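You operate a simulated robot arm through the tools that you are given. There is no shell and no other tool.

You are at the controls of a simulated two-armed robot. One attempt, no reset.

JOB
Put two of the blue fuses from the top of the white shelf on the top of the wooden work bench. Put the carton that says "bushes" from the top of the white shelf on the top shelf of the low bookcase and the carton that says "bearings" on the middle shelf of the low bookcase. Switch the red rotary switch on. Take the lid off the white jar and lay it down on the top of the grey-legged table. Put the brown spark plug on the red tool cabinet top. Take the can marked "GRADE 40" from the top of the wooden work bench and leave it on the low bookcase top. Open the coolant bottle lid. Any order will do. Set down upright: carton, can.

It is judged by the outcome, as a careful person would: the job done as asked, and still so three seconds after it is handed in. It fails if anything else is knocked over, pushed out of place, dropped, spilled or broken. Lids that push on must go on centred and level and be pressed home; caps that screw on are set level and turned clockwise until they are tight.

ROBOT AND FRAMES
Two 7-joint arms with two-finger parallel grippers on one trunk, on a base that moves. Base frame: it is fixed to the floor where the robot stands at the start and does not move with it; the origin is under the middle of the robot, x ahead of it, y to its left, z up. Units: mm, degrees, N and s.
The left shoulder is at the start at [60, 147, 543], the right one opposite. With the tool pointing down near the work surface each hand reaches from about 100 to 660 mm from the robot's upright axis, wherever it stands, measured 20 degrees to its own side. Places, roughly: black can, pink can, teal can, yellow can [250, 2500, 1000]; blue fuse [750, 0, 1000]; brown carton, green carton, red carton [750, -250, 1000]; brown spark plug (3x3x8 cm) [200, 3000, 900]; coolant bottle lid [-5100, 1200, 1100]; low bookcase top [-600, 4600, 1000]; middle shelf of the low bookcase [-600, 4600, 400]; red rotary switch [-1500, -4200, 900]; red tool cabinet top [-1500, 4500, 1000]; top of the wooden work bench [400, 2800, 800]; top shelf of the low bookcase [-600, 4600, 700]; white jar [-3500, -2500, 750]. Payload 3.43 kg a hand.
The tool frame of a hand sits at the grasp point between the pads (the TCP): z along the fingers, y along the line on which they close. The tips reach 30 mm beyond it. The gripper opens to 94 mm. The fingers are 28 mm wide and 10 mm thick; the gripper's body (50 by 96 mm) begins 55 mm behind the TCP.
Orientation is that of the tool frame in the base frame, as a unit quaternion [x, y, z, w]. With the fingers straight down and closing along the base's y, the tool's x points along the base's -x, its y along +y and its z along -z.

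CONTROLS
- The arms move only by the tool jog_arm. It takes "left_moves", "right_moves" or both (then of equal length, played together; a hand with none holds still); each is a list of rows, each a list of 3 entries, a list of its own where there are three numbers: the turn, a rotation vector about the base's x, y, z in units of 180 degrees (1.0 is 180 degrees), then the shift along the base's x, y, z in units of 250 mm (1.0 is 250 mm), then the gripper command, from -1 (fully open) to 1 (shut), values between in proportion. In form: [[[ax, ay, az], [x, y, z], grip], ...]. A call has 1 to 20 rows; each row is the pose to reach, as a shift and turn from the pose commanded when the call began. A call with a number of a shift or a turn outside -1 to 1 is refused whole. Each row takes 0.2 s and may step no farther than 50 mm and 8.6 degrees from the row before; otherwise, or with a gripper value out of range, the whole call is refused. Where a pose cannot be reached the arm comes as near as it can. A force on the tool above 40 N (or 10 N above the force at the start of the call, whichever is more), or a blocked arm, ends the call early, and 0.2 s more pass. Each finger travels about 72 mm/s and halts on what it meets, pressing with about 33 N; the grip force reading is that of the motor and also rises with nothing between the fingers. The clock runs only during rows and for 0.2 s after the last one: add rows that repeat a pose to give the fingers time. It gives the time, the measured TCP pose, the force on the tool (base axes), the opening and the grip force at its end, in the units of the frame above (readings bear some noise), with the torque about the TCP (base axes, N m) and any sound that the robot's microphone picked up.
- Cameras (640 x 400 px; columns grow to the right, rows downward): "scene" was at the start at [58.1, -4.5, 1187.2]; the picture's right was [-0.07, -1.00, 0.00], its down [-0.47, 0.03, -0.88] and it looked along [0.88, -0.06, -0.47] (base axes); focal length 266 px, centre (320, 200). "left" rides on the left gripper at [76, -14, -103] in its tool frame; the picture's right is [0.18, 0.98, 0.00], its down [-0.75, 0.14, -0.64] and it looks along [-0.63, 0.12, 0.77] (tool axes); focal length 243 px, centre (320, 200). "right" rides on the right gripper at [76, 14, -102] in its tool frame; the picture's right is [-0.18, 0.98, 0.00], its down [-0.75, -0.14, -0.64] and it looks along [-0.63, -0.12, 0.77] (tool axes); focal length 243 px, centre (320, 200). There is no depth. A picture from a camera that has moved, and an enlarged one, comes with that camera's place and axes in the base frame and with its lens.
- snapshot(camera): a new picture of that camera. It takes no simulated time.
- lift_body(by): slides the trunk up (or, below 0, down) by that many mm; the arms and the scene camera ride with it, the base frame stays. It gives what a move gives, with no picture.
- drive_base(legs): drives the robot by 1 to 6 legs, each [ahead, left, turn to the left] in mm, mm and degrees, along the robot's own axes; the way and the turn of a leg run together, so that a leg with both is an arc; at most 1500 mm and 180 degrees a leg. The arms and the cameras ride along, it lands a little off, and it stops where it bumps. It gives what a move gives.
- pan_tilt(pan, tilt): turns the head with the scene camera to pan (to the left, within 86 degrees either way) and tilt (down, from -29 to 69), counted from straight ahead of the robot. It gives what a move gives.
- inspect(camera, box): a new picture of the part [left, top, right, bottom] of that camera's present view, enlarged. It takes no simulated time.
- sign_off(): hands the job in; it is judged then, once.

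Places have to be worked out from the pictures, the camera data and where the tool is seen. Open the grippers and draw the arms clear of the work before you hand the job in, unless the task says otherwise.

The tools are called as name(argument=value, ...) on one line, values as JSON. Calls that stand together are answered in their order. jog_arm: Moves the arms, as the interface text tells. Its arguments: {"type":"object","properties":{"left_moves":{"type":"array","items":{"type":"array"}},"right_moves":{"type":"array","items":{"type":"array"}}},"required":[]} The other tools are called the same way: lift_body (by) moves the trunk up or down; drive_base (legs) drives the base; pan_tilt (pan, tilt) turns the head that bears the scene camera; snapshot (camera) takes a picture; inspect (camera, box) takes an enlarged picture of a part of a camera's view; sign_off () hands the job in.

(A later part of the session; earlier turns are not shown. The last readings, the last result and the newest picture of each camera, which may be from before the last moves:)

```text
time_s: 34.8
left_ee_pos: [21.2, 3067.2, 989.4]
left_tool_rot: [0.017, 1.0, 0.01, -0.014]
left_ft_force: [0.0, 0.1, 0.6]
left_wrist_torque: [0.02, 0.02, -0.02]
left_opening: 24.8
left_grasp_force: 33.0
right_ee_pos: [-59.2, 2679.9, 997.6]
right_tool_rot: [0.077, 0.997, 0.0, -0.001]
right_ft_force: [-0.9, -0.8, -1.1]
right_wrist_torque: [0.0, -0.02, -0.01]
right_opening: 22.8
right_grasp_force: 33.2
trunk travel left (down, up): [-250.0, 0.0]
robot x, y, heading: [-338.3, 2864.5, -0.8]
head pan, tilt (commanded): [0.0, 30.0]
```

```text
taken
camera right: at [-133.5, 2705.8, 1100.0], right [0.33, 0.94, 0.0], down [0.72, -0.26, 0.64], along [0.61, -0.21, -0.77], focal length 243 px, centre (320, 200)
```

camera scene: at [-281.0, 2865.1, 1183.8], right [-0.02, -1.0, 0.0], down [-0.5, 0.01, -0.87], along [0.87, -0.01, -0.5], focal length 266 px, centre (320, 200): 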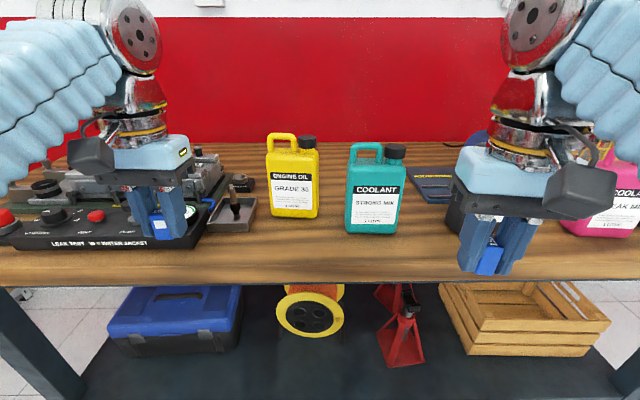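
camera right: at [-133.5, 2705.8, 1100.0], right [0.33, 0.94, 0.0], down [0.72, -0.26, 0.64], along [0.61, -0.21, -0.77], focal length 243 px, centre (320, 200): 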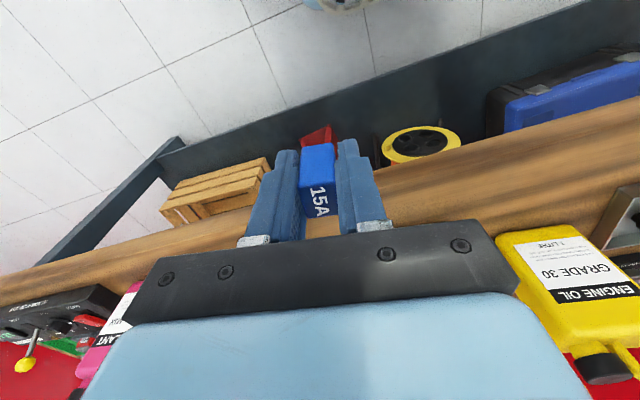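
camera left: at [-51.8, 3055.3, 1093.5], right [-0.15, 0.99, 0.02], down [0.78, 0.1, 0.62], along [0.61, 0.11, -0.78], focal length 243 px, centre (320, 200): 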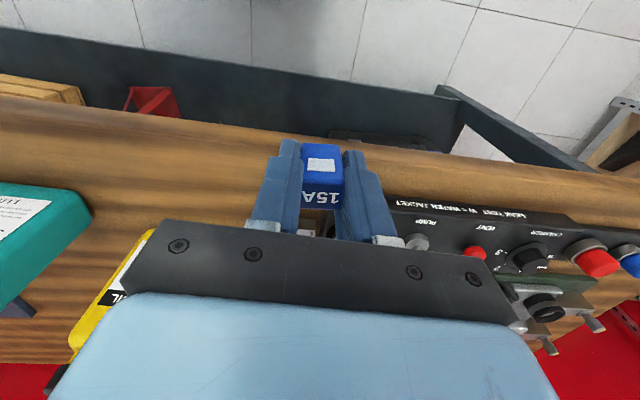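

Both hands hold their fuses over the bench front. I move the left to about [125,2935] and the right to about [115,2785] at z≈950, levelling the left tool's small tilt.

jog_arm(left_moves=[[[-0.002, -0.002, 0], [0.083, -0.106, -0.04], 1], [[-0.003, -0.004, 0], [0.166, -0.212, -0.08], 1], [[-0.005, -0.006, 0], [0.25, -0.318, -0.12], 1], [[-0.0065, -0.0088, 0], [0.333, -0.424, -0.16], 1], [[-0.0065, -0.0088, 0], [0.416, -0.53, -0.16], 1]], right_moves=[[[0, 0, 0], [0.139, 0.084, -0.04], 1], [[0, 0, 0], [0.278, 0.168, -0.08], 1], [[0, 0, 0], [0.417, 0.252, -0.12], 1], [[0, 0, 0], [0.556, 0.336, -0.16], 1], [[0, 0, 0], [0.696, 0.42, -0.19], 1]])

snapshot(camera="scene")

snapshot(camera="left")

snapshot(camera="right")

```text
time_s: 36.0
left_ee_pos: [128.7, 2933.6, 949.7]
left_tool_rot: [0.017, 1.0, 0.0, 0.0]
left_ft_force: [-0.4, -0.8, -0.4]
left_wrist_torque: [0.0, -0.04, 0.01]
left_opening: 25.0
left_grasp_force: 33.3
right_ee_pos: [114.2, 2785.5, 946.2]
right_tool_rot: [0.076, 0.997, 0.001, -0.001]
right_ft_force: [0.4, 0.6, -0.1]
right_wrist_torque: [-0.01, -0.02, -0.02]
right_opening: 23.3
right_grasp_force: 33.2
trunk travel left (down, up): [-250.0, 0.0]
robot x, y, heading: [-338.7, 2864.7, -1.2]
head pan, tilt (commanded): [0.0, 30.0]
```

```text
taken
camera scene: at [-281.1, 2865.1, 1183.7], right [-0.02, -1.0, 0.0], down [-0.5, 0.01, -0.87], along [0.87, -0.01, -0.5], focal length 266 px, centre (320, 200)
```

scene: 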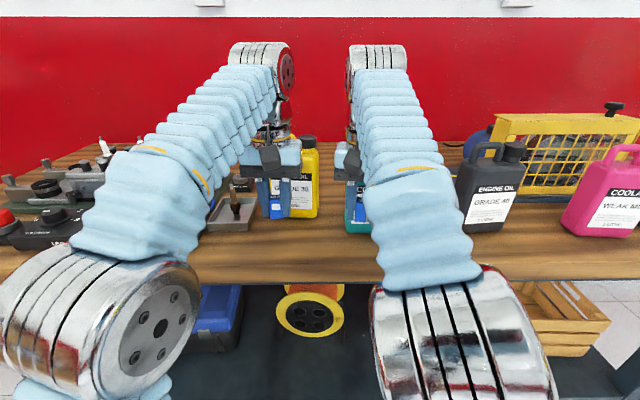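

```text
taken
camera left: at [52.4, 2923.5, 1051.6], right [-0.15, 0.99, 0.0], down [0.76, 0.11, 0.64], along [0.64, 0.1, -0.77], focal length 243 px, centre (320, 200)
```

left: 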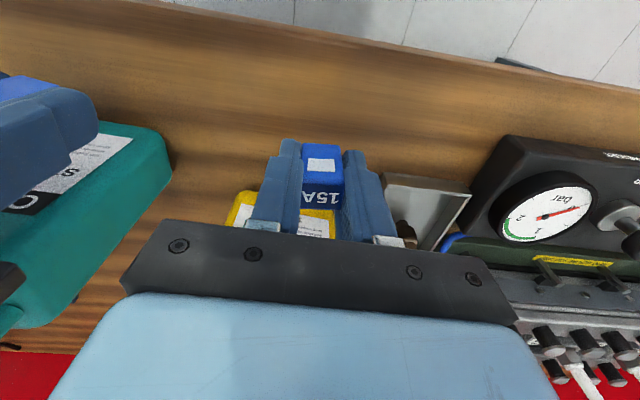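

```text
taken
camera right: at [42.0, 2811.3, 1048.9], right [0.33, 0.94, 0.0], down [0.72, -0.26, 0.64], along [0.6, -0.21, -0.77], focal length 243 px, centre (320, 200)
```

right: 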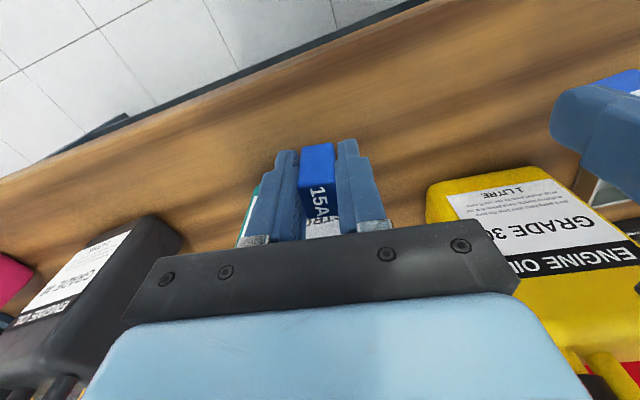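

Both hands are clear of the cans. I lower both fuses to just above the bench surface.

jog_arm(left_moves=[[[0, 0, 0], [0, 0, -0.1], 1], [[0, 0, 0], [0, 0, -0.2], 1], [[0, 0, 0], [0, 0, -0.25], 1], [[0, 0, 0], [0, 0, -0.26], 1]], right_moves=[[[0, 0, 0], [0, 0, -0.1], 1], [[0, 0, 0], [0, 0, -0.2], 1], [[0, 0, 0], [0, 0, -0.235], 1], [[0, 0, 0], [0, 0, -0.245], 1]])

snapshot(camera="left")

snapshot(camera="right")

```text
time_s: 36.4
left_ee_pos: [125.5, 2934.1, 934.4]
left_tool_rot: [0.018, 1.0, 0.001, 0.0]
left_ft_force: [-0.1, 0.3, 0.1]
left_wrist_torque: [0.0, -0.04, 0.02]
left_opening: 24.8
left_grasp_force: 33.0
right_ee_pos: [115.6, 2786.2, 939.5]
right_tool_rot: [0.075, 0.997, 0.002, 0.011]
right_ft_force: [-7.7, 4.2, 14.4]
right_wrist_torque: [-0.5, -1.02, 0.06]
right_opening: 23.3
right_grasp_force: 33.2
trunk travel left (down, up): [-250.0, 0.0]
robot x, y, heading: [-339.7, 2869.0, -0.9]
head pan, tilt (commanded): [0.0, 30.0]
stopped in row 1 (right hand): the force on the tool passed its limit at 70 N (the readings are from after the stop); the commanded pose is now the measured one
```

```text
taken
camera left: at [50.7, 2923.2, 1037.5], right [-0.15, 0.99, 0.0], down [0.76, 0.11, 0.64], along [0.64, 0.1, -0.77], focal length 243 px, centre (320, 200)
```

left: 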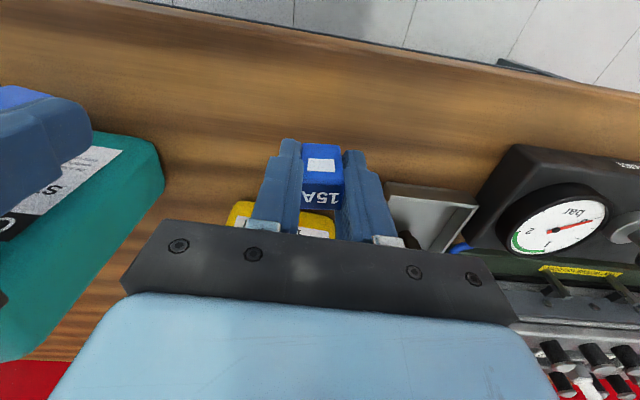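

```text
taken
camera right: at [39.8, 2811.4, 1040.4], right [0.33, 0.94, 0.01], down [0.71, -0.25, 0.66], along [0.62, -0.21, -0.75], focal length 243 px, centre (320, 200)
```

right: 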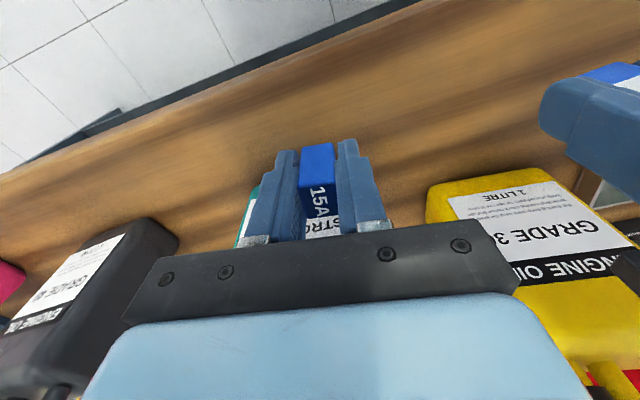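

The right hand met something at z≈939 (an upward and backward push from in front). I stop and look before moving.

snapshot(camera="scene")

inspect(camera="scene", box=[220, 120, 480, 270])

inspect(camera="left", box=[0, 60, 200, 360])

```text
taken
camera scene: at [-282.5, 2865.7, 1184.1], right [-0.02, -1.0, 0.0], down [-0.5, 0.01, -0.87], along [0.87, -0.01, -0.5], focal length 266 px, centre (320, 200)
```

scene: 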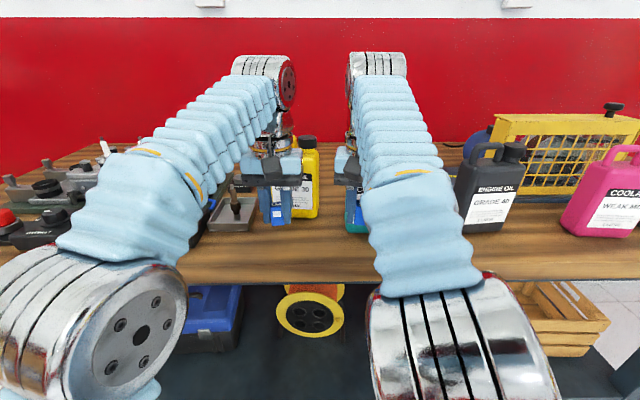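

```text
2.46 times, centred on (350, 195) of scene
camera zoom: at [-282.5, 2865.7, 1184.1], right [-0.02, -1.0, 0.0], down [-0.5, 0.01, -0.87], along [0.87, -0.01, -0.5], focal length 655 px, centre (246, 212)
```

zoom: 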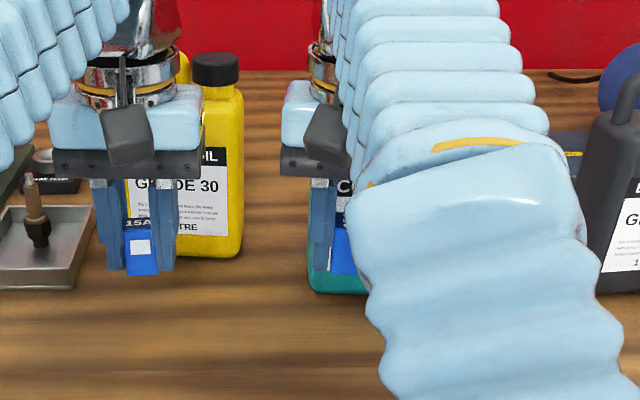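

```text
1.33 times, centred on (100, 210) of left
camera zoom: at [50.7, 2923.2, 1037.5], right [-0.15, 0.99, 0.0], down [0.76, 0.11, 0.64], along [0.64, 0.1, -0.77], focal length 324 px, centre (613, 187)
```

zoom: 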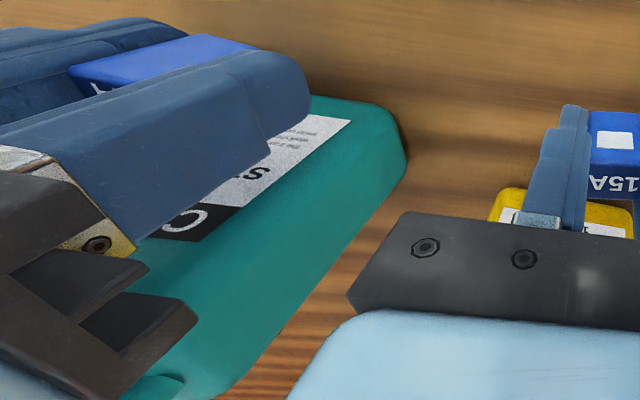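

The force line points to the gripper's front edge resting on the teal can's shoulder (z≈995), so that spot is too tight. I raise and back off the right hand, then check the teal can.

jog_arm(right_moves=[[[0, 0, 0], [-0.02, 0, 0.06], 1], [[0, 0, 0], [-0.08, 0, 0.12], 1], [[0, 0, 0], [-0.2, 0, 0.18], 1], [[0, 0, 0], [-0.3, 0, 0.22], 1]])

snapshot(camera="scene")

snapshot(camera="right")

snapshot(camera="left")

```text
time_s: 37.4
left_ee_pos: [128.4, 2933.8, 935.6]
left_tool_rot: [0.018, 1.0, 0.0, 0.0]
left_ft_force: [0.7, 0.0, -0.5]
left_wrist_torque: [0.0, 0.02, 0.01]
left_opening: 24.6
left_grasp_force: 33.6
right_ee_pos: [43.4, 2782.6, 992.5]
right_tool_rot: [0.077, 0.997, 0.001, 0.008]
right_ft_force: [-0.2, 0.6, -0.1]
right_wrist_torque: [0.0, 0.01, 0.01]
right_opening: 23.0
right_grasp_force: 33.1
trunk travel left (down, up): [-250.0, 0.0]
robot x, y, heading: [-340.4, 2866.6, -1.1]
head pan, tilt (commanded): [0.0, 30.0]
```

```text
taken
camera scene: at [-280.7, 2865.0, 1183.7], right [-0.02, -1.0, 0.0], down [-0.5, 0.01, -0.87], along [0.87, -0.01, -0.5], focal length 266 px, centre (320, 200)
```

scene: 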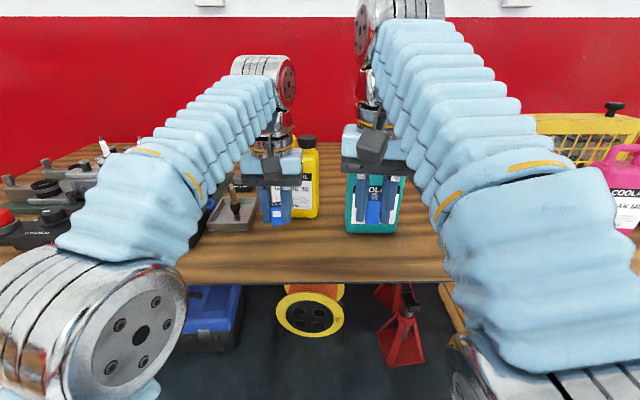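

```text
taken
camera right: at [-31.8, 2808.4, 1094.0], right [0.33, 0.94, 0.01], down [0.71, -0.26, 0.65], along [0.62, -0.21, -0.76], focal length 243 px, centre (320, 200)
```

right: 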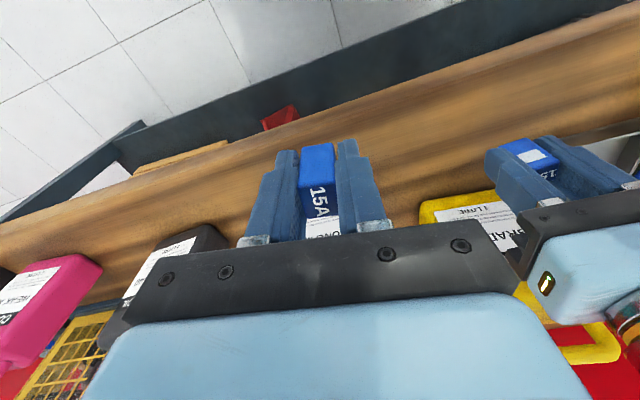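

```text
taken
camera left: at [52.2, 2922.9, 1036.9], right [-0.15, 0.99, 0.0], down [0.76, 0.11, 0.64], along [0.63, 0.1, -0.77], focal length 243 px, centre (320, 200)
```

left: 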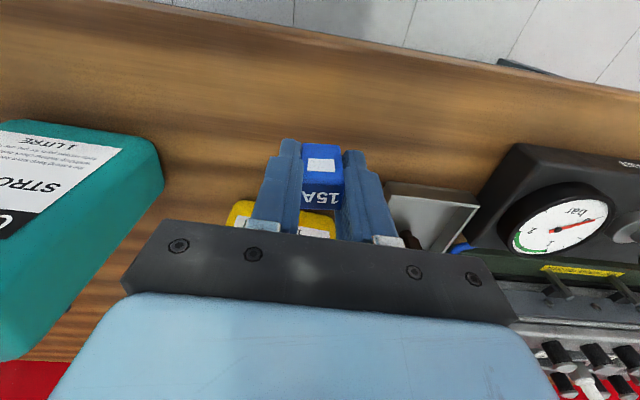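

The teal can stands unmoved. I lower the left fuse in front of the yellow can, shifted slightly left, and approach the surface in fine steps.

jog_arm(left_moves=[[[0, 0, 0], [0, 0.09, 0], 1], [[0, 0, 0], [0, 0.09, -0.08], 1], [[0, 0, 0], [0, 0.09, -0.15], 1], [[0, 0, 0], [0, 0.09, -0.19], 1], [[0, 0, 0], [0, 0.09, -0.2], 1]])

snapshot(camera="left")

```text
time_s: 38.6
left_ee_pos: [127.4, 2956.0, 884.5]
left_tool_rot: [0.017, 1.0, 0.0, 0.0]
left_ft_force: [-0.1, -0.1, -0.4]
left_wrist_torque: [-0.01, 0.0, 0.02]
left_opening: 24.6
left_grasp_force: 32.9
right_ee_pos: [43.5, 2782.7, 991.9]
right_tool_rot: [0.077, 0.997, 0.002, 0.008]
right_ft_force: [0.0, -0.3, 0.4]
right_wrist_torque: [-0.03, 0.01, 0.03]
right_opening: 23.1
right_grasp_force: 32.5
trunk travel left (down, up): [-250.0, 0.0]
robot x, y, heading: [-338.1, 2861.3, -1.2]
head pan, tilt (commanded): [0.0, 30.0]
```

```text
taken
camera left: at [51.3, 2945.2, 986.5], right [-0.15, 0.99, 0.0], down [0.76, 0.11, 0.64], along [0.63, 0.1, -0.77], focal length 243 px, centre (320, 200)
```

left: 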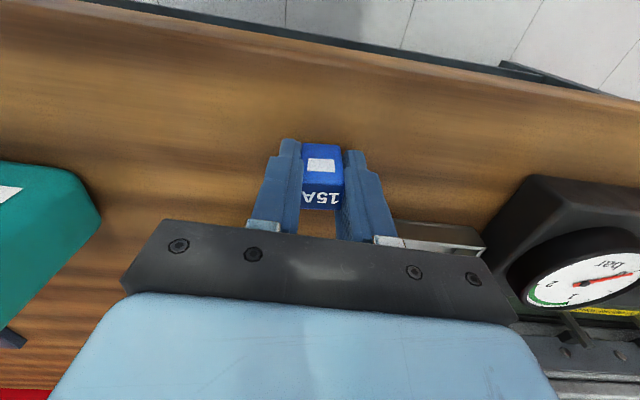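

jog_arm(left_moves=[[[0, 0, 0], [0, 0, -0.008], 1], [[0, 0, 0], [0, 0, -0.016], 1]])

```text
time_s: 39.2
left_ee_pos: [127.1, 2955.0, 881.0]
left_tool_rot: [0.018, 1.0, -0.001, 0.001]
left_ft_force: [2.0, 0.5, 8.1]
left_wrist_torque: [0.0, -0.02, 0.02]
left_opening: 24.8
left_grasp_force: 33.3
right_ee_pos: [43.6, 2782.8, 992.7]
right_tool_rot: [0.077, 0.997, 0.002, 0.009]
right_ft_force: [-0.1, 0.5, 0.5]
right_wrist_torque: [-0.04, -0.02, 0.02]
right_opening: 23.2
right_grasp_force: 32.8
trunk travel left (down, up): [-250.0, 0.0]
robot x, y, heading: [-340.3, 2863.6, -0.9]
head pan, tilt (commanded): [0.0, 30.0]
```

The fuse touches the bench (8 N upward). I release it, then lift straight up and withdraw the left hand.

jog_arm(left_moves=[[[0, 0, 0], [0, 0, 0], 0.2], [[0, 0, 0], [0, 0, 0], -0.2], [[0, 0, 0], [0, 0, 0], -0.2], [[0, 0, 0], [0, 0, 0.06], -0.2], [[0, 0, 0], [0, 0, 0.2], -0.2], [[0, 0, 0], [-0.1, 0.02, 0.36], -0.2], [[0, 0, 0], [-0.26, 0.08, 0.42], -0.2], [[0, 0, 0], [-0.42, 0.16, 0.42], -0.2]])

snapshot(camera="scene")

snapshot(camera="left")

```text
time_s: 41.0
left_ee_pos: [17.6, 2995.5, 987.2]
left_tool_rot: [0.019, 1.0, 0.001, 0.0]
left_ft_force: [1.1, 0.5, 0.0]
left_wrist_torque: [0.02, 0.0, 0.01]
left_opening: 56.4
left_grasp_force: 0.0
right_ee_pos: [42.3, 2781.1, 991.8]
right_tool_rot: [0.077, 0.997, 0.002, 0.008]
right_ft_force: [0.0, 0.6, 0.0]
right_wrist_torque: [0.01, 0.01, 0.01]
right_opening: 22.8
right_grasp_force: 32.7
trunk travel left (down, up): [-250.0, 0.0]
robot x, y, heading: [-337.8, 2861.7, -0.7]
head pan, tilt (commanded): [0.0, 30.0]
```

```text
taken
camera scene: at [-280.7, 2864.8, 1183.7], right [-0.02, -1.0, 0.0], down [-0.5, 0.01, -0.87], along [0.87, -0.01, -0.5], focal length 266 px, centre (320, 200)
```

scene: 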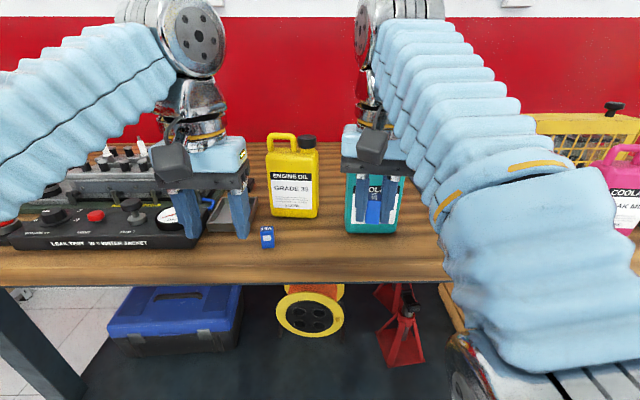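

```text
taken
camera left: at [-57.0, 2985.2, 1089.5], right [-0.15, 0.99, 0.0], down [0.76, 0.11, 0.64], along [0.63, 0.1, -0.77], focal length 243 px, centre (320, 200)
```

left: 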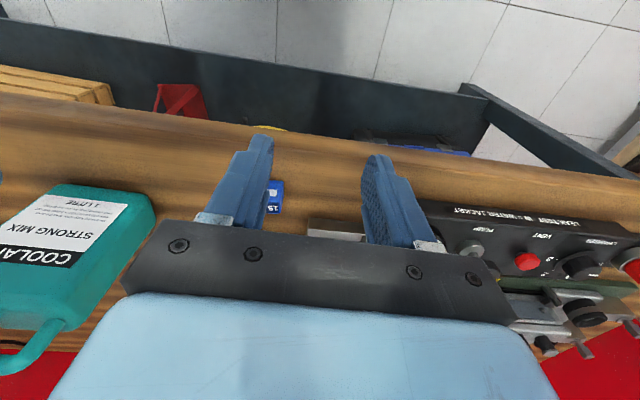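

Fuse one stands on the bench. Now the right hand goes to about [125,2872], in front of the gap beside the yellow can, and lowers to just above the surface.

jog_arm(right_moves=[[[0, 0, 0], [0.03, 0.18, 0], 1], [[0, 0, 0], [0.1, 0.36, -0.02], 1], [[0, -0.005, 0], [0.22, 0.364, -0.1], 1], [[0, -0.005, 0], [0.331, 0.364, -0.2], 1], [[0, -0.005, 0], [0.331, 0.364, -0.34], 1], [[0, -0.005, 0], [0.331, 0.364, -0.42], 1]])

snapshot(camera="right")

snapshot(camera="scene")

```text
time_s: 42.4
left_ee_pos: [18.6, 2997.2, 986.3]
left_tool_rot: [0.018, 1.0, 0.0, 0.0]
left_ft_force: [-1.0, 0.1, -0.4]
left_wrist_torque: [-0.02, -0.01, 0.0]
left_opening: 56.8
left_grasp_force: 0.0
right_ee_pos: [125.7, 2875.1, 887.6]
right_tool_rot: [0.076, 0.997, 0.002, 0.017]
right_ft_force: [0.0, 0.6, -0.8]
right_wrist_torque: [0.01, -0.02, -0.02]
right_opening: 23.3
right_grasp_force: 32.6
right hand out of reach, approached as far as the arm can: row 2
trunk travel left (down, up): [-250.0, 0.0]
robot x, y, heading: [-337.0, 2865.4, -0.8]
head pan, tilt (commanded): [0.0, 30.0]
```

```text
taken
camera right: at [48.6, 2901.5, 987.6], right [0.33, 0.94, 0.01], down [0.7, -0.26, 0.67], along [0.63, -0.21, -0.75], focal length 243 px, centre (320, 200)
```

right: 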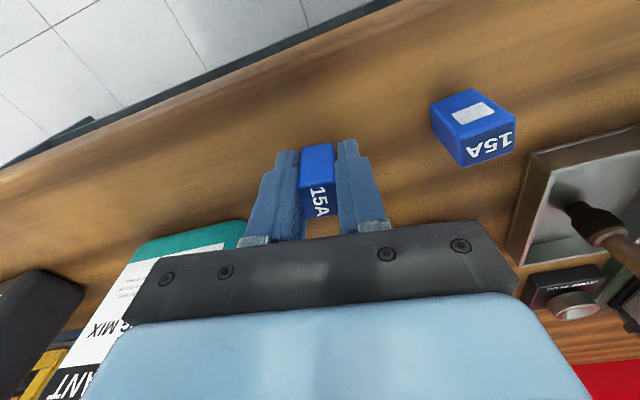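

```text
taken
camera scene: at [-280.9, 2865.2, 1183.8], right [-0.02, -1.0, 0.0], down [-0.5, 0.01, -0.87], along [0.87, -0.01, -0.5], focal length 266 px, centre (320, 200)
```

scene: 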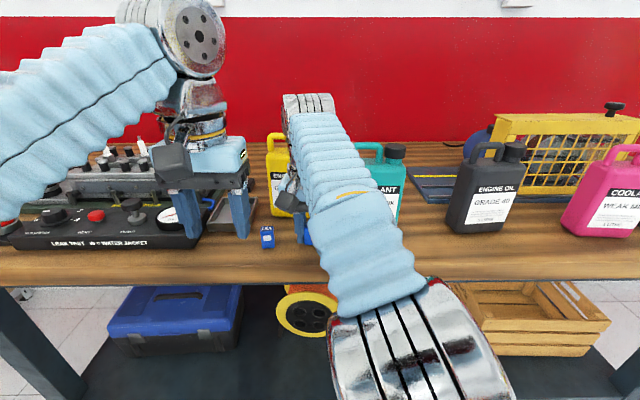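

The right tool is tilted 2°, so I level it, then lower in fine steps to contact.

jog_arm(right_moves=[[[0, 0.0108, 0], [0, 0, -0.008], 1], [[0, 0.0108, 0], [0, 0, -0.016], 1], [[0, 0.0108, 0], [0, 0, -0.022], 1]])

```text
time_s: 43.2
left_ee_pos: [18.8, 2996.9, 986.5]
left_tool_rot: [0.017, 1.0, 0.0, 0.0]
left_ft_force: [0.9, -0.4, -0.2]
left_wrist_torque: [-0.01, 0.02, -0.02]
left_opening: 56.4
left_grasp_force: 0.0
right_ee_pos: [125.9, 2876.1, 880.4]
right_tool_rot: [0.077, 0.997, 0.001, 0.0]
right_ft_force: [-0.1, 0.2, -0.4]
right_wrist_torque: [0.03, -0.01, 0.01]
right_opening: 23.1
right_grasp_force: 33.1
trunk travel left (down, up): [-250.0, 0.0]
robot x, y, heading: [-341.6, 2862.6, -0.7]
head pan, tilt (commanded): [0.0, 30.0]
```

jog_arm(right_moves=[[[0, 0, 0], [0, 0, -0.006], 1], [[0, 0, 0], [0, 0, -0.01], 1]])

```text
time_s: 43.8
left_ee_pos: [19.1, 2997.2, 986.9]
left_tool_rot: [0.018, 1.0, 0.0, 0.0]
left_ft_force: [-0.5, -0.5, -0.9]
left_wrist_torque: [-0.01, 0.01, 0.0]
left_opening: 56.4
left_grasp_force: 0.1
right_ee_pos: [125.0, 2875.3, 880.7]
right_tool_rot: [0.076, 0.997, 0.002, 0.001]
right_ft_force: [4.8, 3.2, 12.2]
right_wrist_torque: [-0.06, 0.07, -0.01]
right_opening: 23.0
right_grasp_force: 32.8
trunk travel left (down, up): [-250.0, 0.0]
robot x, y, heading: [-335.3, 2864.6, -1.2]
head pan, tilt (commanded): [0.0, 30.0]
```

Contact felt at 12 N. I release the second fuse, lift straight up and withdraw the right hand.

jog_arm(right_moves=[[[0, 0, 0], [0, 0, 0], 0.2], [[0, 0, 0], [0, 0, 0], -0.2], [[0, 0, 0], [0, 0, 0], -0.2], [[0, 0, 0], [0, 0, 0.06], -0.2], [[0, 0, 0], [0, 0, 0.2], -0.2], [[0, 0, 0], [-0.1, -0.02, 0.34], -0.2], [[0, 0, 0], [-0.26, -0.08, 0.4], -0.2], [[0, 0, 0], [-0.4, -0.2, 0.42], -0.2], [[0, 0, 0], [-0.4, -0.38, 0.42], -0.2], [[0, 0, 0], [-0.4, -0.56, 0.42], -0.2]])

snapshot(camera="scene")

snapshot(camera="left")

```text
time_s: 46.0
left_ee_pos: [19.4, 2996.0, 987.7]
left_tool_rot: [0.017, 1.0, 0.0, 0.0]
left_ft_force: [0.1, 0.2, -0.3]
left_wrist_torque: [-0.02, -0.02, 0.03]
left_opening: 56.5
left_grasp_force: 0.1
right_ee_pos: [22.4, 2734.2, 983.3]
right_tool_rot: [0.076, 0.997, 0.0, -0.001]
right_ft_force: [-0.8, -0.1, -1.1]
right_wrist_torque: [-0.01, 0.0, 0.0]
right_opening: 56.6
right_grasp_force: 0.1
right hand out of reach, approached as far as the arm can: row 6
trunk travel left (down, up): [-250.0, 0.0]
robot x, y, heading: [-340.3, 2864.2, -0.9]
head pan, tilt (commanded): [0.0, 30.0]
```

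```text
taken
camera scene: at [-280.8, 2865.2, 1183.7], right [-0.02, -1.0, 0.0], down [-0.5, 0.01, -0.87], along [0.87, -0.01, -0.5], focal length 266 px, centre (320, 200)
```

scene: 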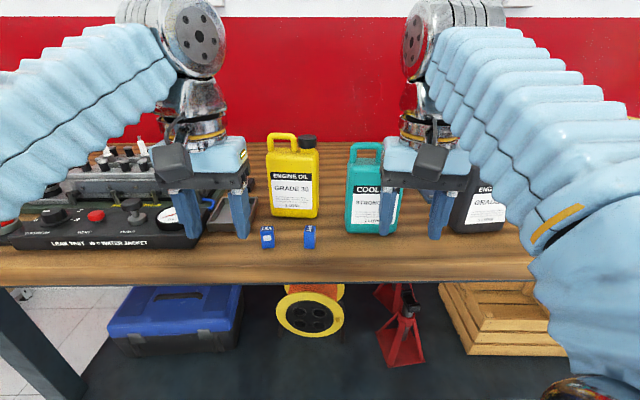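

```text
taken
camera left: at [-56.5, 2985.4, 1089.4], right [-0.15, 0.99, 0.0], down [0.76, 0.11, 0.64], along [0.63, 0.1, -0.77], focal length 243 px, centre (320, 200)
```

left: 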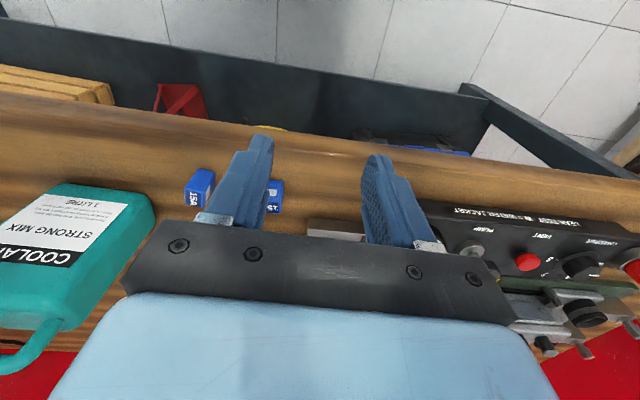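

Both fuses stand on the bench. Next is the brown spark plug in the tray; I drive 90 mm closer to gain reach, with both hands above everything.

drive_base(legs=[[90, 0, 0.9]])

jog_arm(left_moves=[[[0, 0, 0], [0, 0.1, 0], -0.2], [[0, 0, 0], [0, 0.2, 0], -0.2]])

snapshot(camera="left")

snapshot(camera="scene")

```text
time_s: 47.1
left_ee_pos: [108.7, 3001.3, 986.9]
left_tool_rot: [0.01, 1.0, 0.0, 0.0]
left_ft_force: [0.1, -0.5, 0.0]
left_wrist_torque: [-0.01, 0.0, 0.0]
left_opening: 56.1
left_grasp_force: 0.0
right_ee_pos: [115.4, 2738.7, 982.4]
right_tool_rot: [0.069, 0.998, 0.001, 0.0]
right_ft_force: [-0.3, -0.3, 1.0]
right_wrist_torque: [-0.01, -0.05, 0.01]
right_opening: 56.3
right_grasp_force: 0.0
trunk travel left (down, up): [-250.0, 0.0]
robot x, y, heading: [-242.7, 2866.7, -0.0]
head pan, tilt (commanded): [0.0, 30.0]
```

```text
time_s: 47.7
left_ee_pos: [106.8, 3052.3, 986.8]
left_tool_rot: [0.011, 1.0, 0.0, 0.0]
left_ft_force: [1.0, 0.0, 0.2]
left_wrist_torque: [0.01, 0.0, -0.03]
left_opening: 56.3
left_grasp_force: 0.1
right_ee_pos: [114.0, 2739.6, 983.7]
right_tool_rot: [0.069, 0.998, 0.001, 0.0]
right_ft_force: [-0.3, 0.5, -1.1]
right_wrist_torque: [-0.04, 0.01, 0.01]
right_opening: 56.3
right_grasp_force: 0.1
trunk travel left (down, up): [-250.0, 0.0]
robot x, y, heading: [-243.1, 2864.1, -0.0]
head pan, tilt (commanded): [0.0, 30.0]
```

```text
taken
camera left: at [31.8, 3040.2, 1088.6], right [-0.16, 0.99, 0.0], down [0.76, 0.13, 0.64], along [0.63, 0.11, -0.77], focal length 243 px, centre (320, 200)
```

left: 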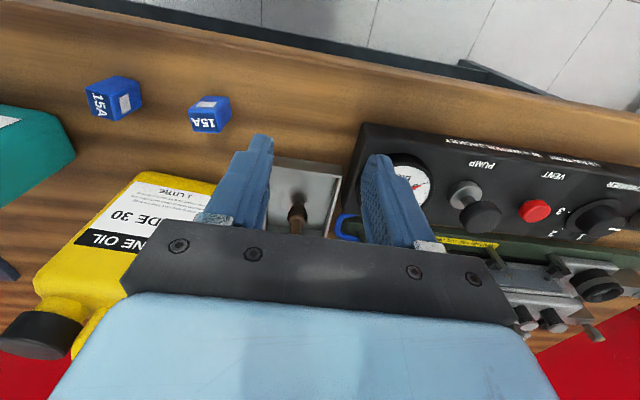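

```text
taken
camera scene: at [-189.3, 2865.2, 1183.8], right [0.0, -1.0, 0.0], down [-0.5, 0.0, -0.87], along [0.87, 0.0, -0.5], focal length 266 px, centre (320, 200)
```

scene: 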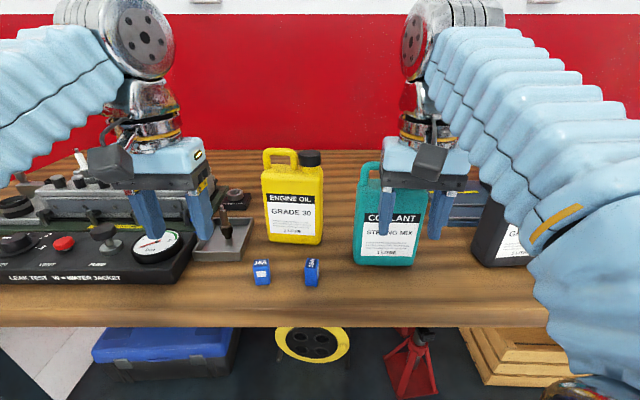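

inspect(camera="scene", box=[170, 170, 270, 270])

inspect(camera="left", box=[250, 130, 370, 250])

```text
4.00 times, centred on (220, 220) of scene
camera zoom: at [-189.3, 2865.2, 1183.8], right [0.0, -1.0, 0.0], down [-0.5, 0.0, -0.87], along [0.87, 0.0, -0.5], focal length 1065 px, centre (720, 120)
```

zoom: 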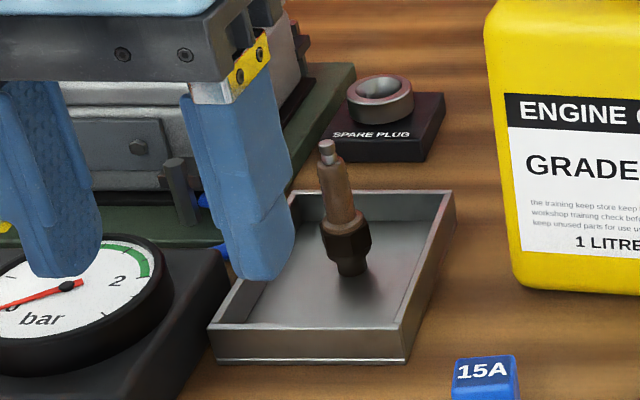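

```text
3.33 times, centred on (310, 190) of left
camera zoom: at [31.8, 3040.2, 1088.6], right [-0.16, 0.99, 0.0], down [0.76, 0.13, 0.64], along [0.63, 0.11, -0.77], focal length 809 px, centre (353, 233)
```

zoom: 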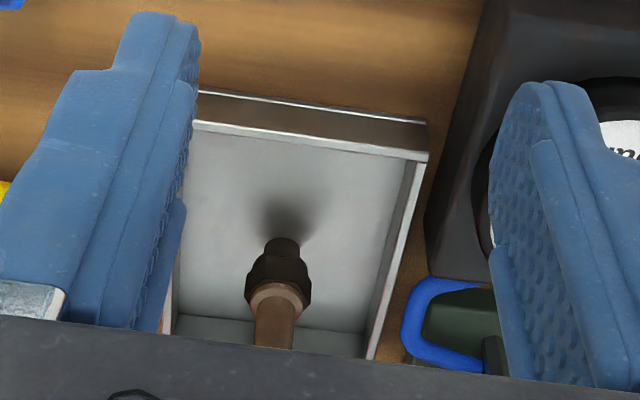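

The plug stands upright at about [236,3049], z 851–930, hex 25 mm wide, in a shallow tray. To keep reach for the tall cabinet later, I pitch the left tool 45° forward while still high and clear.

jog_arm(left_moves=[[[0, -0.042, 0], [0, 0, 0], -0.2], [[0, -0.084, 0], [0, 0, 0], -0.2], [[0, -0.126, 0], [0, 0, 0], -0.2], [[0, -0.168, 0], [0, 0, 0], -0.2], [[0, -0.21, 0], [0, 0, 0], -0.2], [[0, -0.25, 0], [0, 0, 0], -0.2]])

snapshot(camera="left")

snapshot(camera="scene")

```text
time_s: 49.1
left_ee_pos: [108.9, 3051.0, 986.5]
left_tool_rot: [0.009, 0.924, 0.005, 0.383]
left_ft_force: [-1.2, -0.2, 0.6]
left_wrist_torque: [0.01, 0.01, 0.05]
left_opening: 56.6
left_grasp_force: 0.0
right_ee_pos: [116.2, 2740.1, 983.3]
right_tool_rot: [0.068, 0.998, 0.001, 0.001]
right_ft_force: [0.2, 0.3, 0.5]
right_wrist_torque: [-0.01, 0.04, -0.03]
right_opening: 56.4
right_grasp_force: 0.1
trunk travel left (down, up): [-250.0, 0.0]
robot x, y, heading: [-245.6, 2863.4, -0.3]
head pan, tilt (commanded): [0.0, 30.0]
```

```text
taken
camera left: at [-16.5, 3038.8, 1004.5], right [-0.12, 0.99, -0.12], down [0.08, 0.13, 0.99], along [0.99, 0.11, -0.09], focal length 243 px, centre (320, 200)
```

left: 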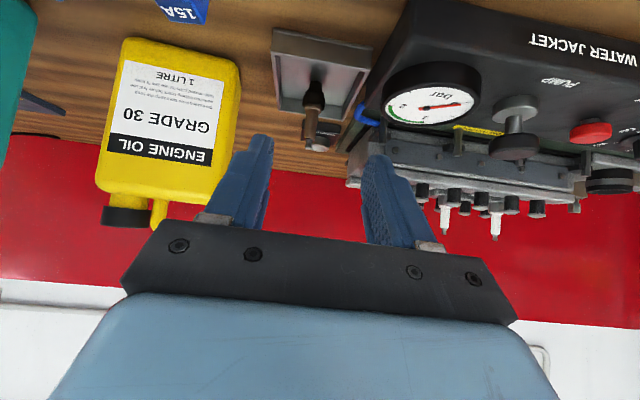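

```text
taken
camera scene: at [-189.2, 2865.2, 1183.8], right [0.0, -1.0, 0.0], down [-0.5, 0.0, -0.87], along [0.87, 0.0, -0.5], focal length 266 px, centre (320, 200)
```

scene: 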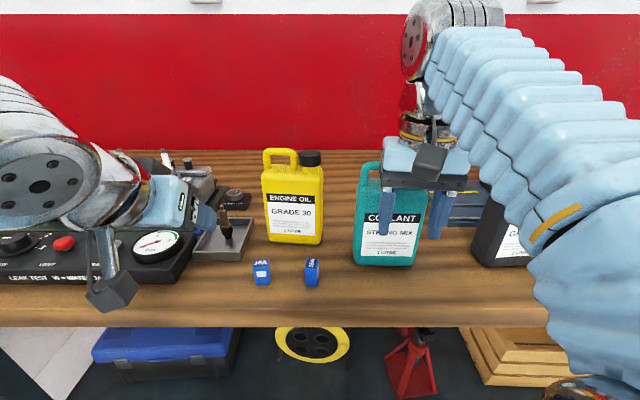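

The 45° pitch works. I move to a pre-grasp point 85 mm short of the plug along the tool axis, with the opening narrowed to about 42 mm to fit the tray.

jog_arm(left_moves=[[[0, 0, 0], [0.136, -0.006, -0.069], 0.1], [[0, 0, 0], [0.272, -0.012, -0.138], 0.1], [[0, 0, 0], [0.272, -0.012, -0.138], 0.1]])

snapshot(camera="left")

inspect(camera="scene", box=[150, 150, 290, 290])

```text
time_s: 49.9
left_ee_pos: [179.5, 3047.7, 951.5]
left_tool_rot: [0.009, 0.923, 0.004, 0.384]
left_ft_force: [0.3, -0.2, 0.7]
left_wrist_torque: [0.01, -0.02, 0.0]
left_opening: 42.3
left_grasp_force: 0.0
right_ee_pos: [115.8, 2740.2, 982.9]
right_tool_rot: [0.069, 0.998, 0.0, 0.0]
right_ft_force: [-0.7, -0.4, 0.5]
right_wrist_torque: [0.0, 0.0, -0.05]
right_opening: 56.3
right_grasp_force: 0.1
trunk travel left (down, up): [-250.0, 0.0]
robot x, y, heading: [-247.9, 2860.8, 0.0]
head pan, tilt (commanded): [0.0, 30.0]
```

```text
taken
camera left: at [52.9, 3035.0, 970.9], right [-0.12, 0.99, -0.12], down [0.08, 0.13, 0.99], along [0.99, 0.11, -0.09], focal length 243 px, centre (320, 200)
```

left: 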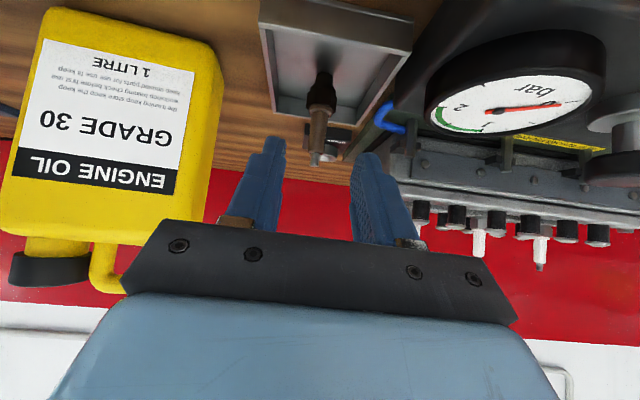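

```text
2.86 times, centred on (220, 220) of scene
camera zoom: at [-189.1, 2865.2, 1183.7], right [0.0, -1.0, 0.0], down [-0.5, 0.0, -0.87], along [0.87, 0.0, -0.5], focal length 761 px, centre (606, 143)
```

zoom: 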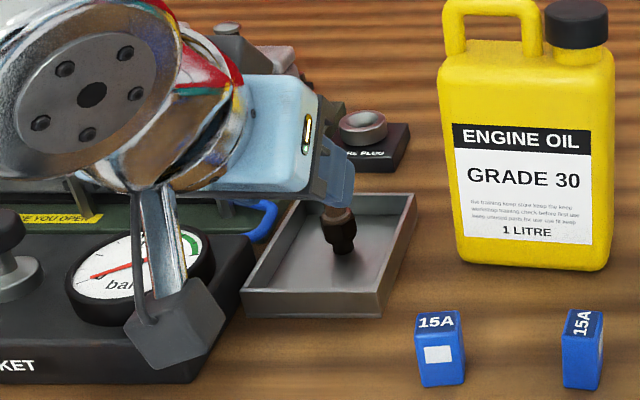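

The plug lines up with the fingers and the camera housing is clear of the gauge and fuses. I advance to the grasp and close.

jog_arm(left_moves=[[[0, 0, 0], [0.08, 0, -0.083], 0.1], [[0, 0, 0], [0.16, 0, -0.166], 0.1], [[0, 0, 0], [0.23, 0.001, -0.238], 0.1], [[0, 0, 0], [0.23, 0.001, -0.238], 1], [[0, 0, 0], [0.23, 0.001, -0.238], 1], [[0, 0, 0], [0.23, 0.001, -0.238], 1]])

snapshot(camera="left")

inspect(camera="scene", box=[150, 150, 290, 290])

```text
time_s: 51.3
left_ee_pos: [234.4, 3049.0, 892.3]
left_tool_rot: [0.009, 0.924, 0.004, 0.383]
left_ft_force: [0.3, 0.5, -0.5]
left_wrist_torque: [0.03, -0.01, 0.03]
left_opening: 22.8
left_grasp_force: 33.2
right_ee_pos: [114.9, 2740.3, 983.7]
right_tool_rot: [0.07, 0.998, 0.001, 0.0]
right_ft_force: [0.6, 0.1, -0.6]
right_wrist_torque: [0.01, 0.02, -0.01]
right_opening: 56.5
right_grasp_force: 0.1
trunk travel left (down, up): [-250.0, 0.0]
robot x, y, heading: [-245.7, 2862.9, 0.2]
head pan, tilt (commanded): [0.0, 30.0]
```

```text
taken
camera left: at [109.4, 3036.5, 910.3], right [-0.12, 0.99, -0.12], down [0.08, 0.13, 0.99], along [0.99, 0.11, -0.1], focal length 243 px, centre (320, 200)
```

left: 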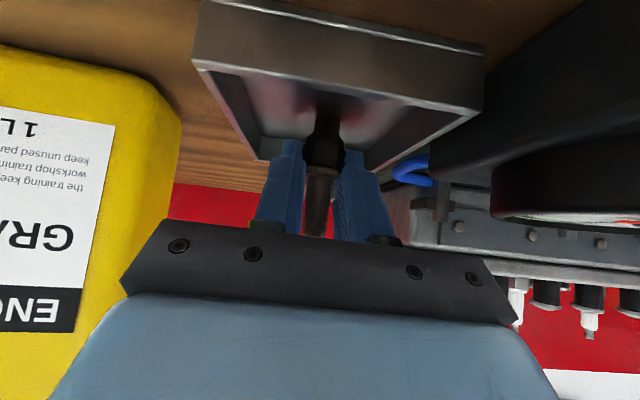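

```text
2.86 times, centred on (220, 220) of scene
camera zoom: at [-189.3, 2865.3, 1183.7], right [0.0, -1.0, 0.0], down [-0.5, 0.0, -0.87], along [0.87, 0.0, -0.5], focal length 761 px, centre (606, 143)
```

zoom: 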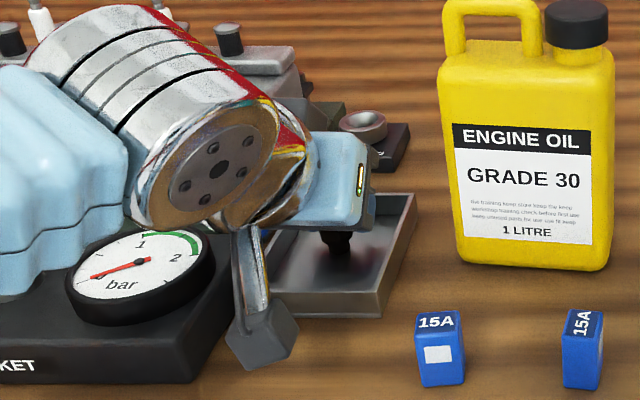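

The plug is gripped (22.8 mm). I lift it straight up out of the tray, then retract.

jog_arm(left_moves=[[[0, 0, 0], [0, 0, 0.06], 1], [[0, 0, 0], [0, 0, 0.16], 1], [[0, 0, 0], [-0.02, 0, 0.3], 1], [[0, 0, 0], [-0.1, 0, 0.42], 1], [[0, 0, 0], [-0.26, 0, 0.46], 1], [[0, 0, 0], [-0.42, 0, 0.46], 1], [[0, 0, 0], [-0.58, 0, 0.46], 1]])

snapshot(camera="left")

snapshot(camera="scene")

```text
time_s: 52.9
left_ee_pos: [89.1, 3048.1, 1007.1]
left_tool_rot: [0.008, 0.924, 0.005, 0.382]
left_ft_force: [-0.2, -0.1, -0.8]
left_wrist_torque: [-0.01, 0.01, 0.03]
left_opening: 22.5
left_grasp_force: 32.6
right_ee_pos: [115.7, 2739.3, 983.6]
right_tool_rot: [0.069, 0.998, 0.0, 0.001]
right_ft_force: [0.2, 0.3, -0.4]
right_wrist_torque: [-0.02, 0.03, 0.0]
right_opening: 56.4
right_grasp_force: 0.0
trunk travel left (down, up): [-250.0, 0.0]
robot x, y, heading: [-247.5, 2862.9, -0.1]
head pan, tilt (commanded): [0.0, 30.0]
```

```text
taken
camera left: at [-36.4, 3035.1, 1025.9], right [-0.12, 0.99, -0.12], down [0.08, 0.13, 0.99], along [0.99, 0.11, -0.1], focal length 243 px, centre (320, 200)
```

left: 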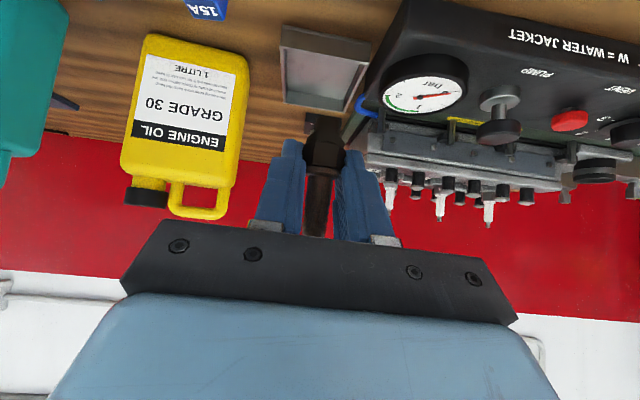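

```text
taken
camera scene: at [-189.1, 2865.3, 1183.8], right [0.0, -1.0, 0.0], down [-0.5, 0.0, -0.87], along [0.87, 0.0, -0.5], focal length 266 px, centre (320, 200)
```

scene: 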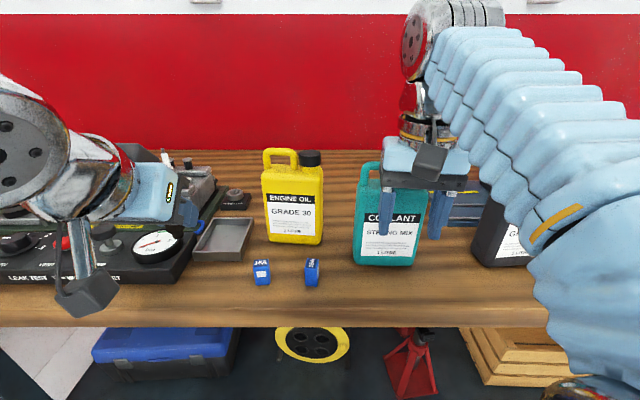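

The plug is out and held. Before dealing with the black can I look straight down to see how much clearance the base has to the bench.

pan_tilt(pan=0, tilt=69)

snapshot(camera="scene")

```text
time_s: 54.0
left_ee_pos: [90.7, 3047.5, 1008.7]
left_tool_rot: [0.009, 0.925, 0.004, 0.381]
left_ft_force: [-0.6, 0.1, -1.1]
left_wrist_torque: [0.03, 0.02, 0.02]
left_opening: 22.5
left_grasp_force: 33.5
right_ee_pos: [115.2, 2740.1, 983.1]
right_tool_rot: [0.069, 0.998, 0.001, 0.0]
right_ft_force: [1.1, 0.6, -0.1]
right_wrist_torque: [0.03, -0.01, 0.02]
right_opening: 56.2
right_grasp_force: 0.0
trunk travel left (down, up): [-250.0, 0.0]
robot x, y, heading: [-250.7, 2861.1, 0.2]
head pan, tilt (commanded): [0.0, 68.8]
```

```text
taken
camera scene: at [-223.8, 2865.3, 1132.3], right [0.0, -1.0, 0.0], down [-0.93, 0.0, -0.36], along [0.36, 0.0, -0.93], focal length 266 px, centre (320, 200)
```

scene: 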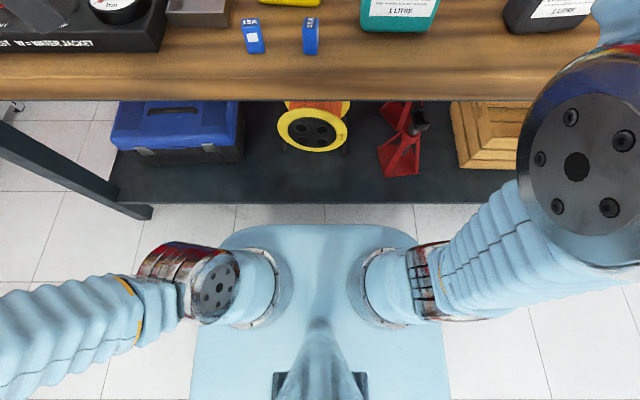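

The base front is about 200 mm ahead of its axis, leaving room. Plan for the black can: grip its upper body from above (closing along x), turn it 90° on the spot, set it down, then regrip it with a shallow-pitched tool. First I retract both hands before driving.

jog_arm(left_moves=[[[0, 0, 0], [-0.12, 0.05, 0], 1], [[0, 0, 0], [-0.24, 0.1, 0], 1], [[0, 0, 0], [-0.36, 0.15, 0], 1], [[0, 0, 0], [-0.44, 0.2, 0], 1]], right_moves=[[[0, 0, 0], [-0.13, 0, 0], -0.6], [[0, 0, 0], [-0.26, 0, 0], -1], [[0, 0, 0], [-0.39, 0, 0], -1], [[0, 0, 0], [-0.5, 0, 0], -1]])

drive_base(legs=[[0, -190, 0], [70, 0, 0]])

pan_tilt(pan=-10, tilt=30)

snapshot(camera="scene")

snapshot(camera="right")

```text
time_s: 55.0
left_ee_pos: [-21.0, 3099.4, 1006.6]
left_tool_rot: [0.01, 0.924, 0.004, 0.383]
left_ft_force: [0.4, 0.5, -0.2]
left_wrist_torque: [0.02, -0.01, 0.05]
left_opening: 22.5
left_grasp_force: 33.2
right_ee_pos: [-10.8, 2739.6, 983.2]
right_tool_rot: [0.068, 0.998, 0.0, 0.0]
right_ft_force: [0.0, 0.3, 0.1]
right_wrist_torque: [-0.01, 0.03, 0.02]
right_opening: 93.9
right_grasp_force: 0.0
trunk travel left (down, up): [-250.0, 0.0]
robot x, y, heading: [-248.8, 2862.5, -0.1]
head pan, tilt (commanded): [0.0, 68.8]
```

```text
time_s: 57.1
left_ee_pos: [46.7, 2911.1, 1006.9]
left_tool_rot: [0.008, 0.924, 0.004, 0.383]
left_ft_force: [0.0, 0.2, 0.3]
left_wrist_torque: [0.02, 0.0, -0.01]
left_opening: 22.7
left_grasp_force: 33.2
right_ee_pos: [58.8, 2551.9, 983.3]
right_tool_rot: [0.068, 0.998, 0.001, 0.0]
right_ft_force: [0.1, 0.5, -0.4]
right_wrist_torque: [-0.04, 0.01, 0.0]
right_opening: 94.0
right_grasp_force: 0.1
trunk travel left (down, up): [-250.0, 0.0]
robot x, y, heading: [-178.2, 2676.0, 0.1]
head pan, tilt (commanded): [0.0, 68.8]
```

```text
time_s: 58.2
left_ee_pos: [46.3, 2911.0, 1006.7]
left_tool_rot: [0.008, 0.924, 0.004, 0.382]
left_ft_force: [1.1, 0.1, -0.2]
left_wrist_torque: [-0.03, 0.02, 0.01]
left_opening: 22.5
left_grasp_force: 33.1
right_ee_pos: [58.3, 2552.7, 984.1]
right_tool_rot: [0.067, 0.998, 0.001, -0.001]
right_ft_force: [0.3, -1.0, 0.8]
right_wrist_torque: [0.01, 0.02, -0.02]
right_opening: 94.1
right_grasp_force: 0.0
trunk travel left (down, up): [-250.0, 0.0]
robot x, y, heading: [-178.5, 2676.0, 0.2]
head pan, tilt (commanded): [-10.0, 30.0]
```

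```text
taken
camera scene: at [-121.5, 2662.2, 1183.7], right [-0.17, -0.98, 0.0], down [-0.49, 0.09, -0.87], along [0.85, -0.15, -0.5], focal length 266 px, centre (320, 200)
```

scene: 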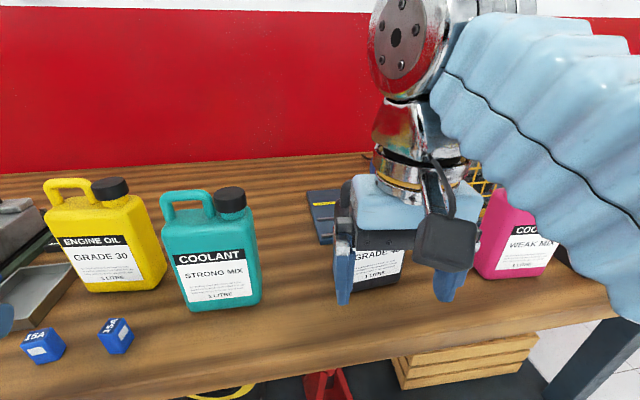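

```text
taken
camera right: at [-15.5, 2576.9, 1086.0], right [0.32, 0.95, 0.0], down [0.73, -0.24, 0.64], along [0.61, -0.2, -0.77], focal length 243 px, centre (320, 200)
```

right: 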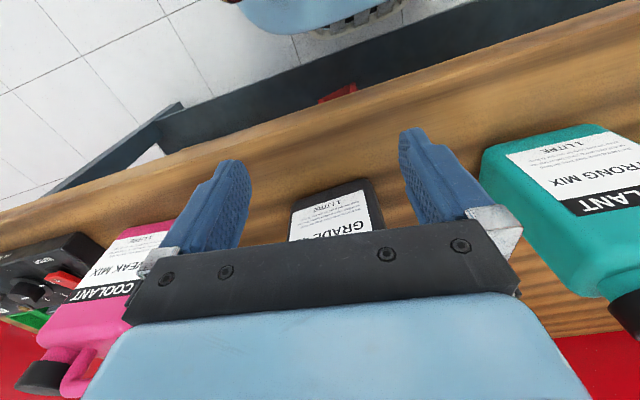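

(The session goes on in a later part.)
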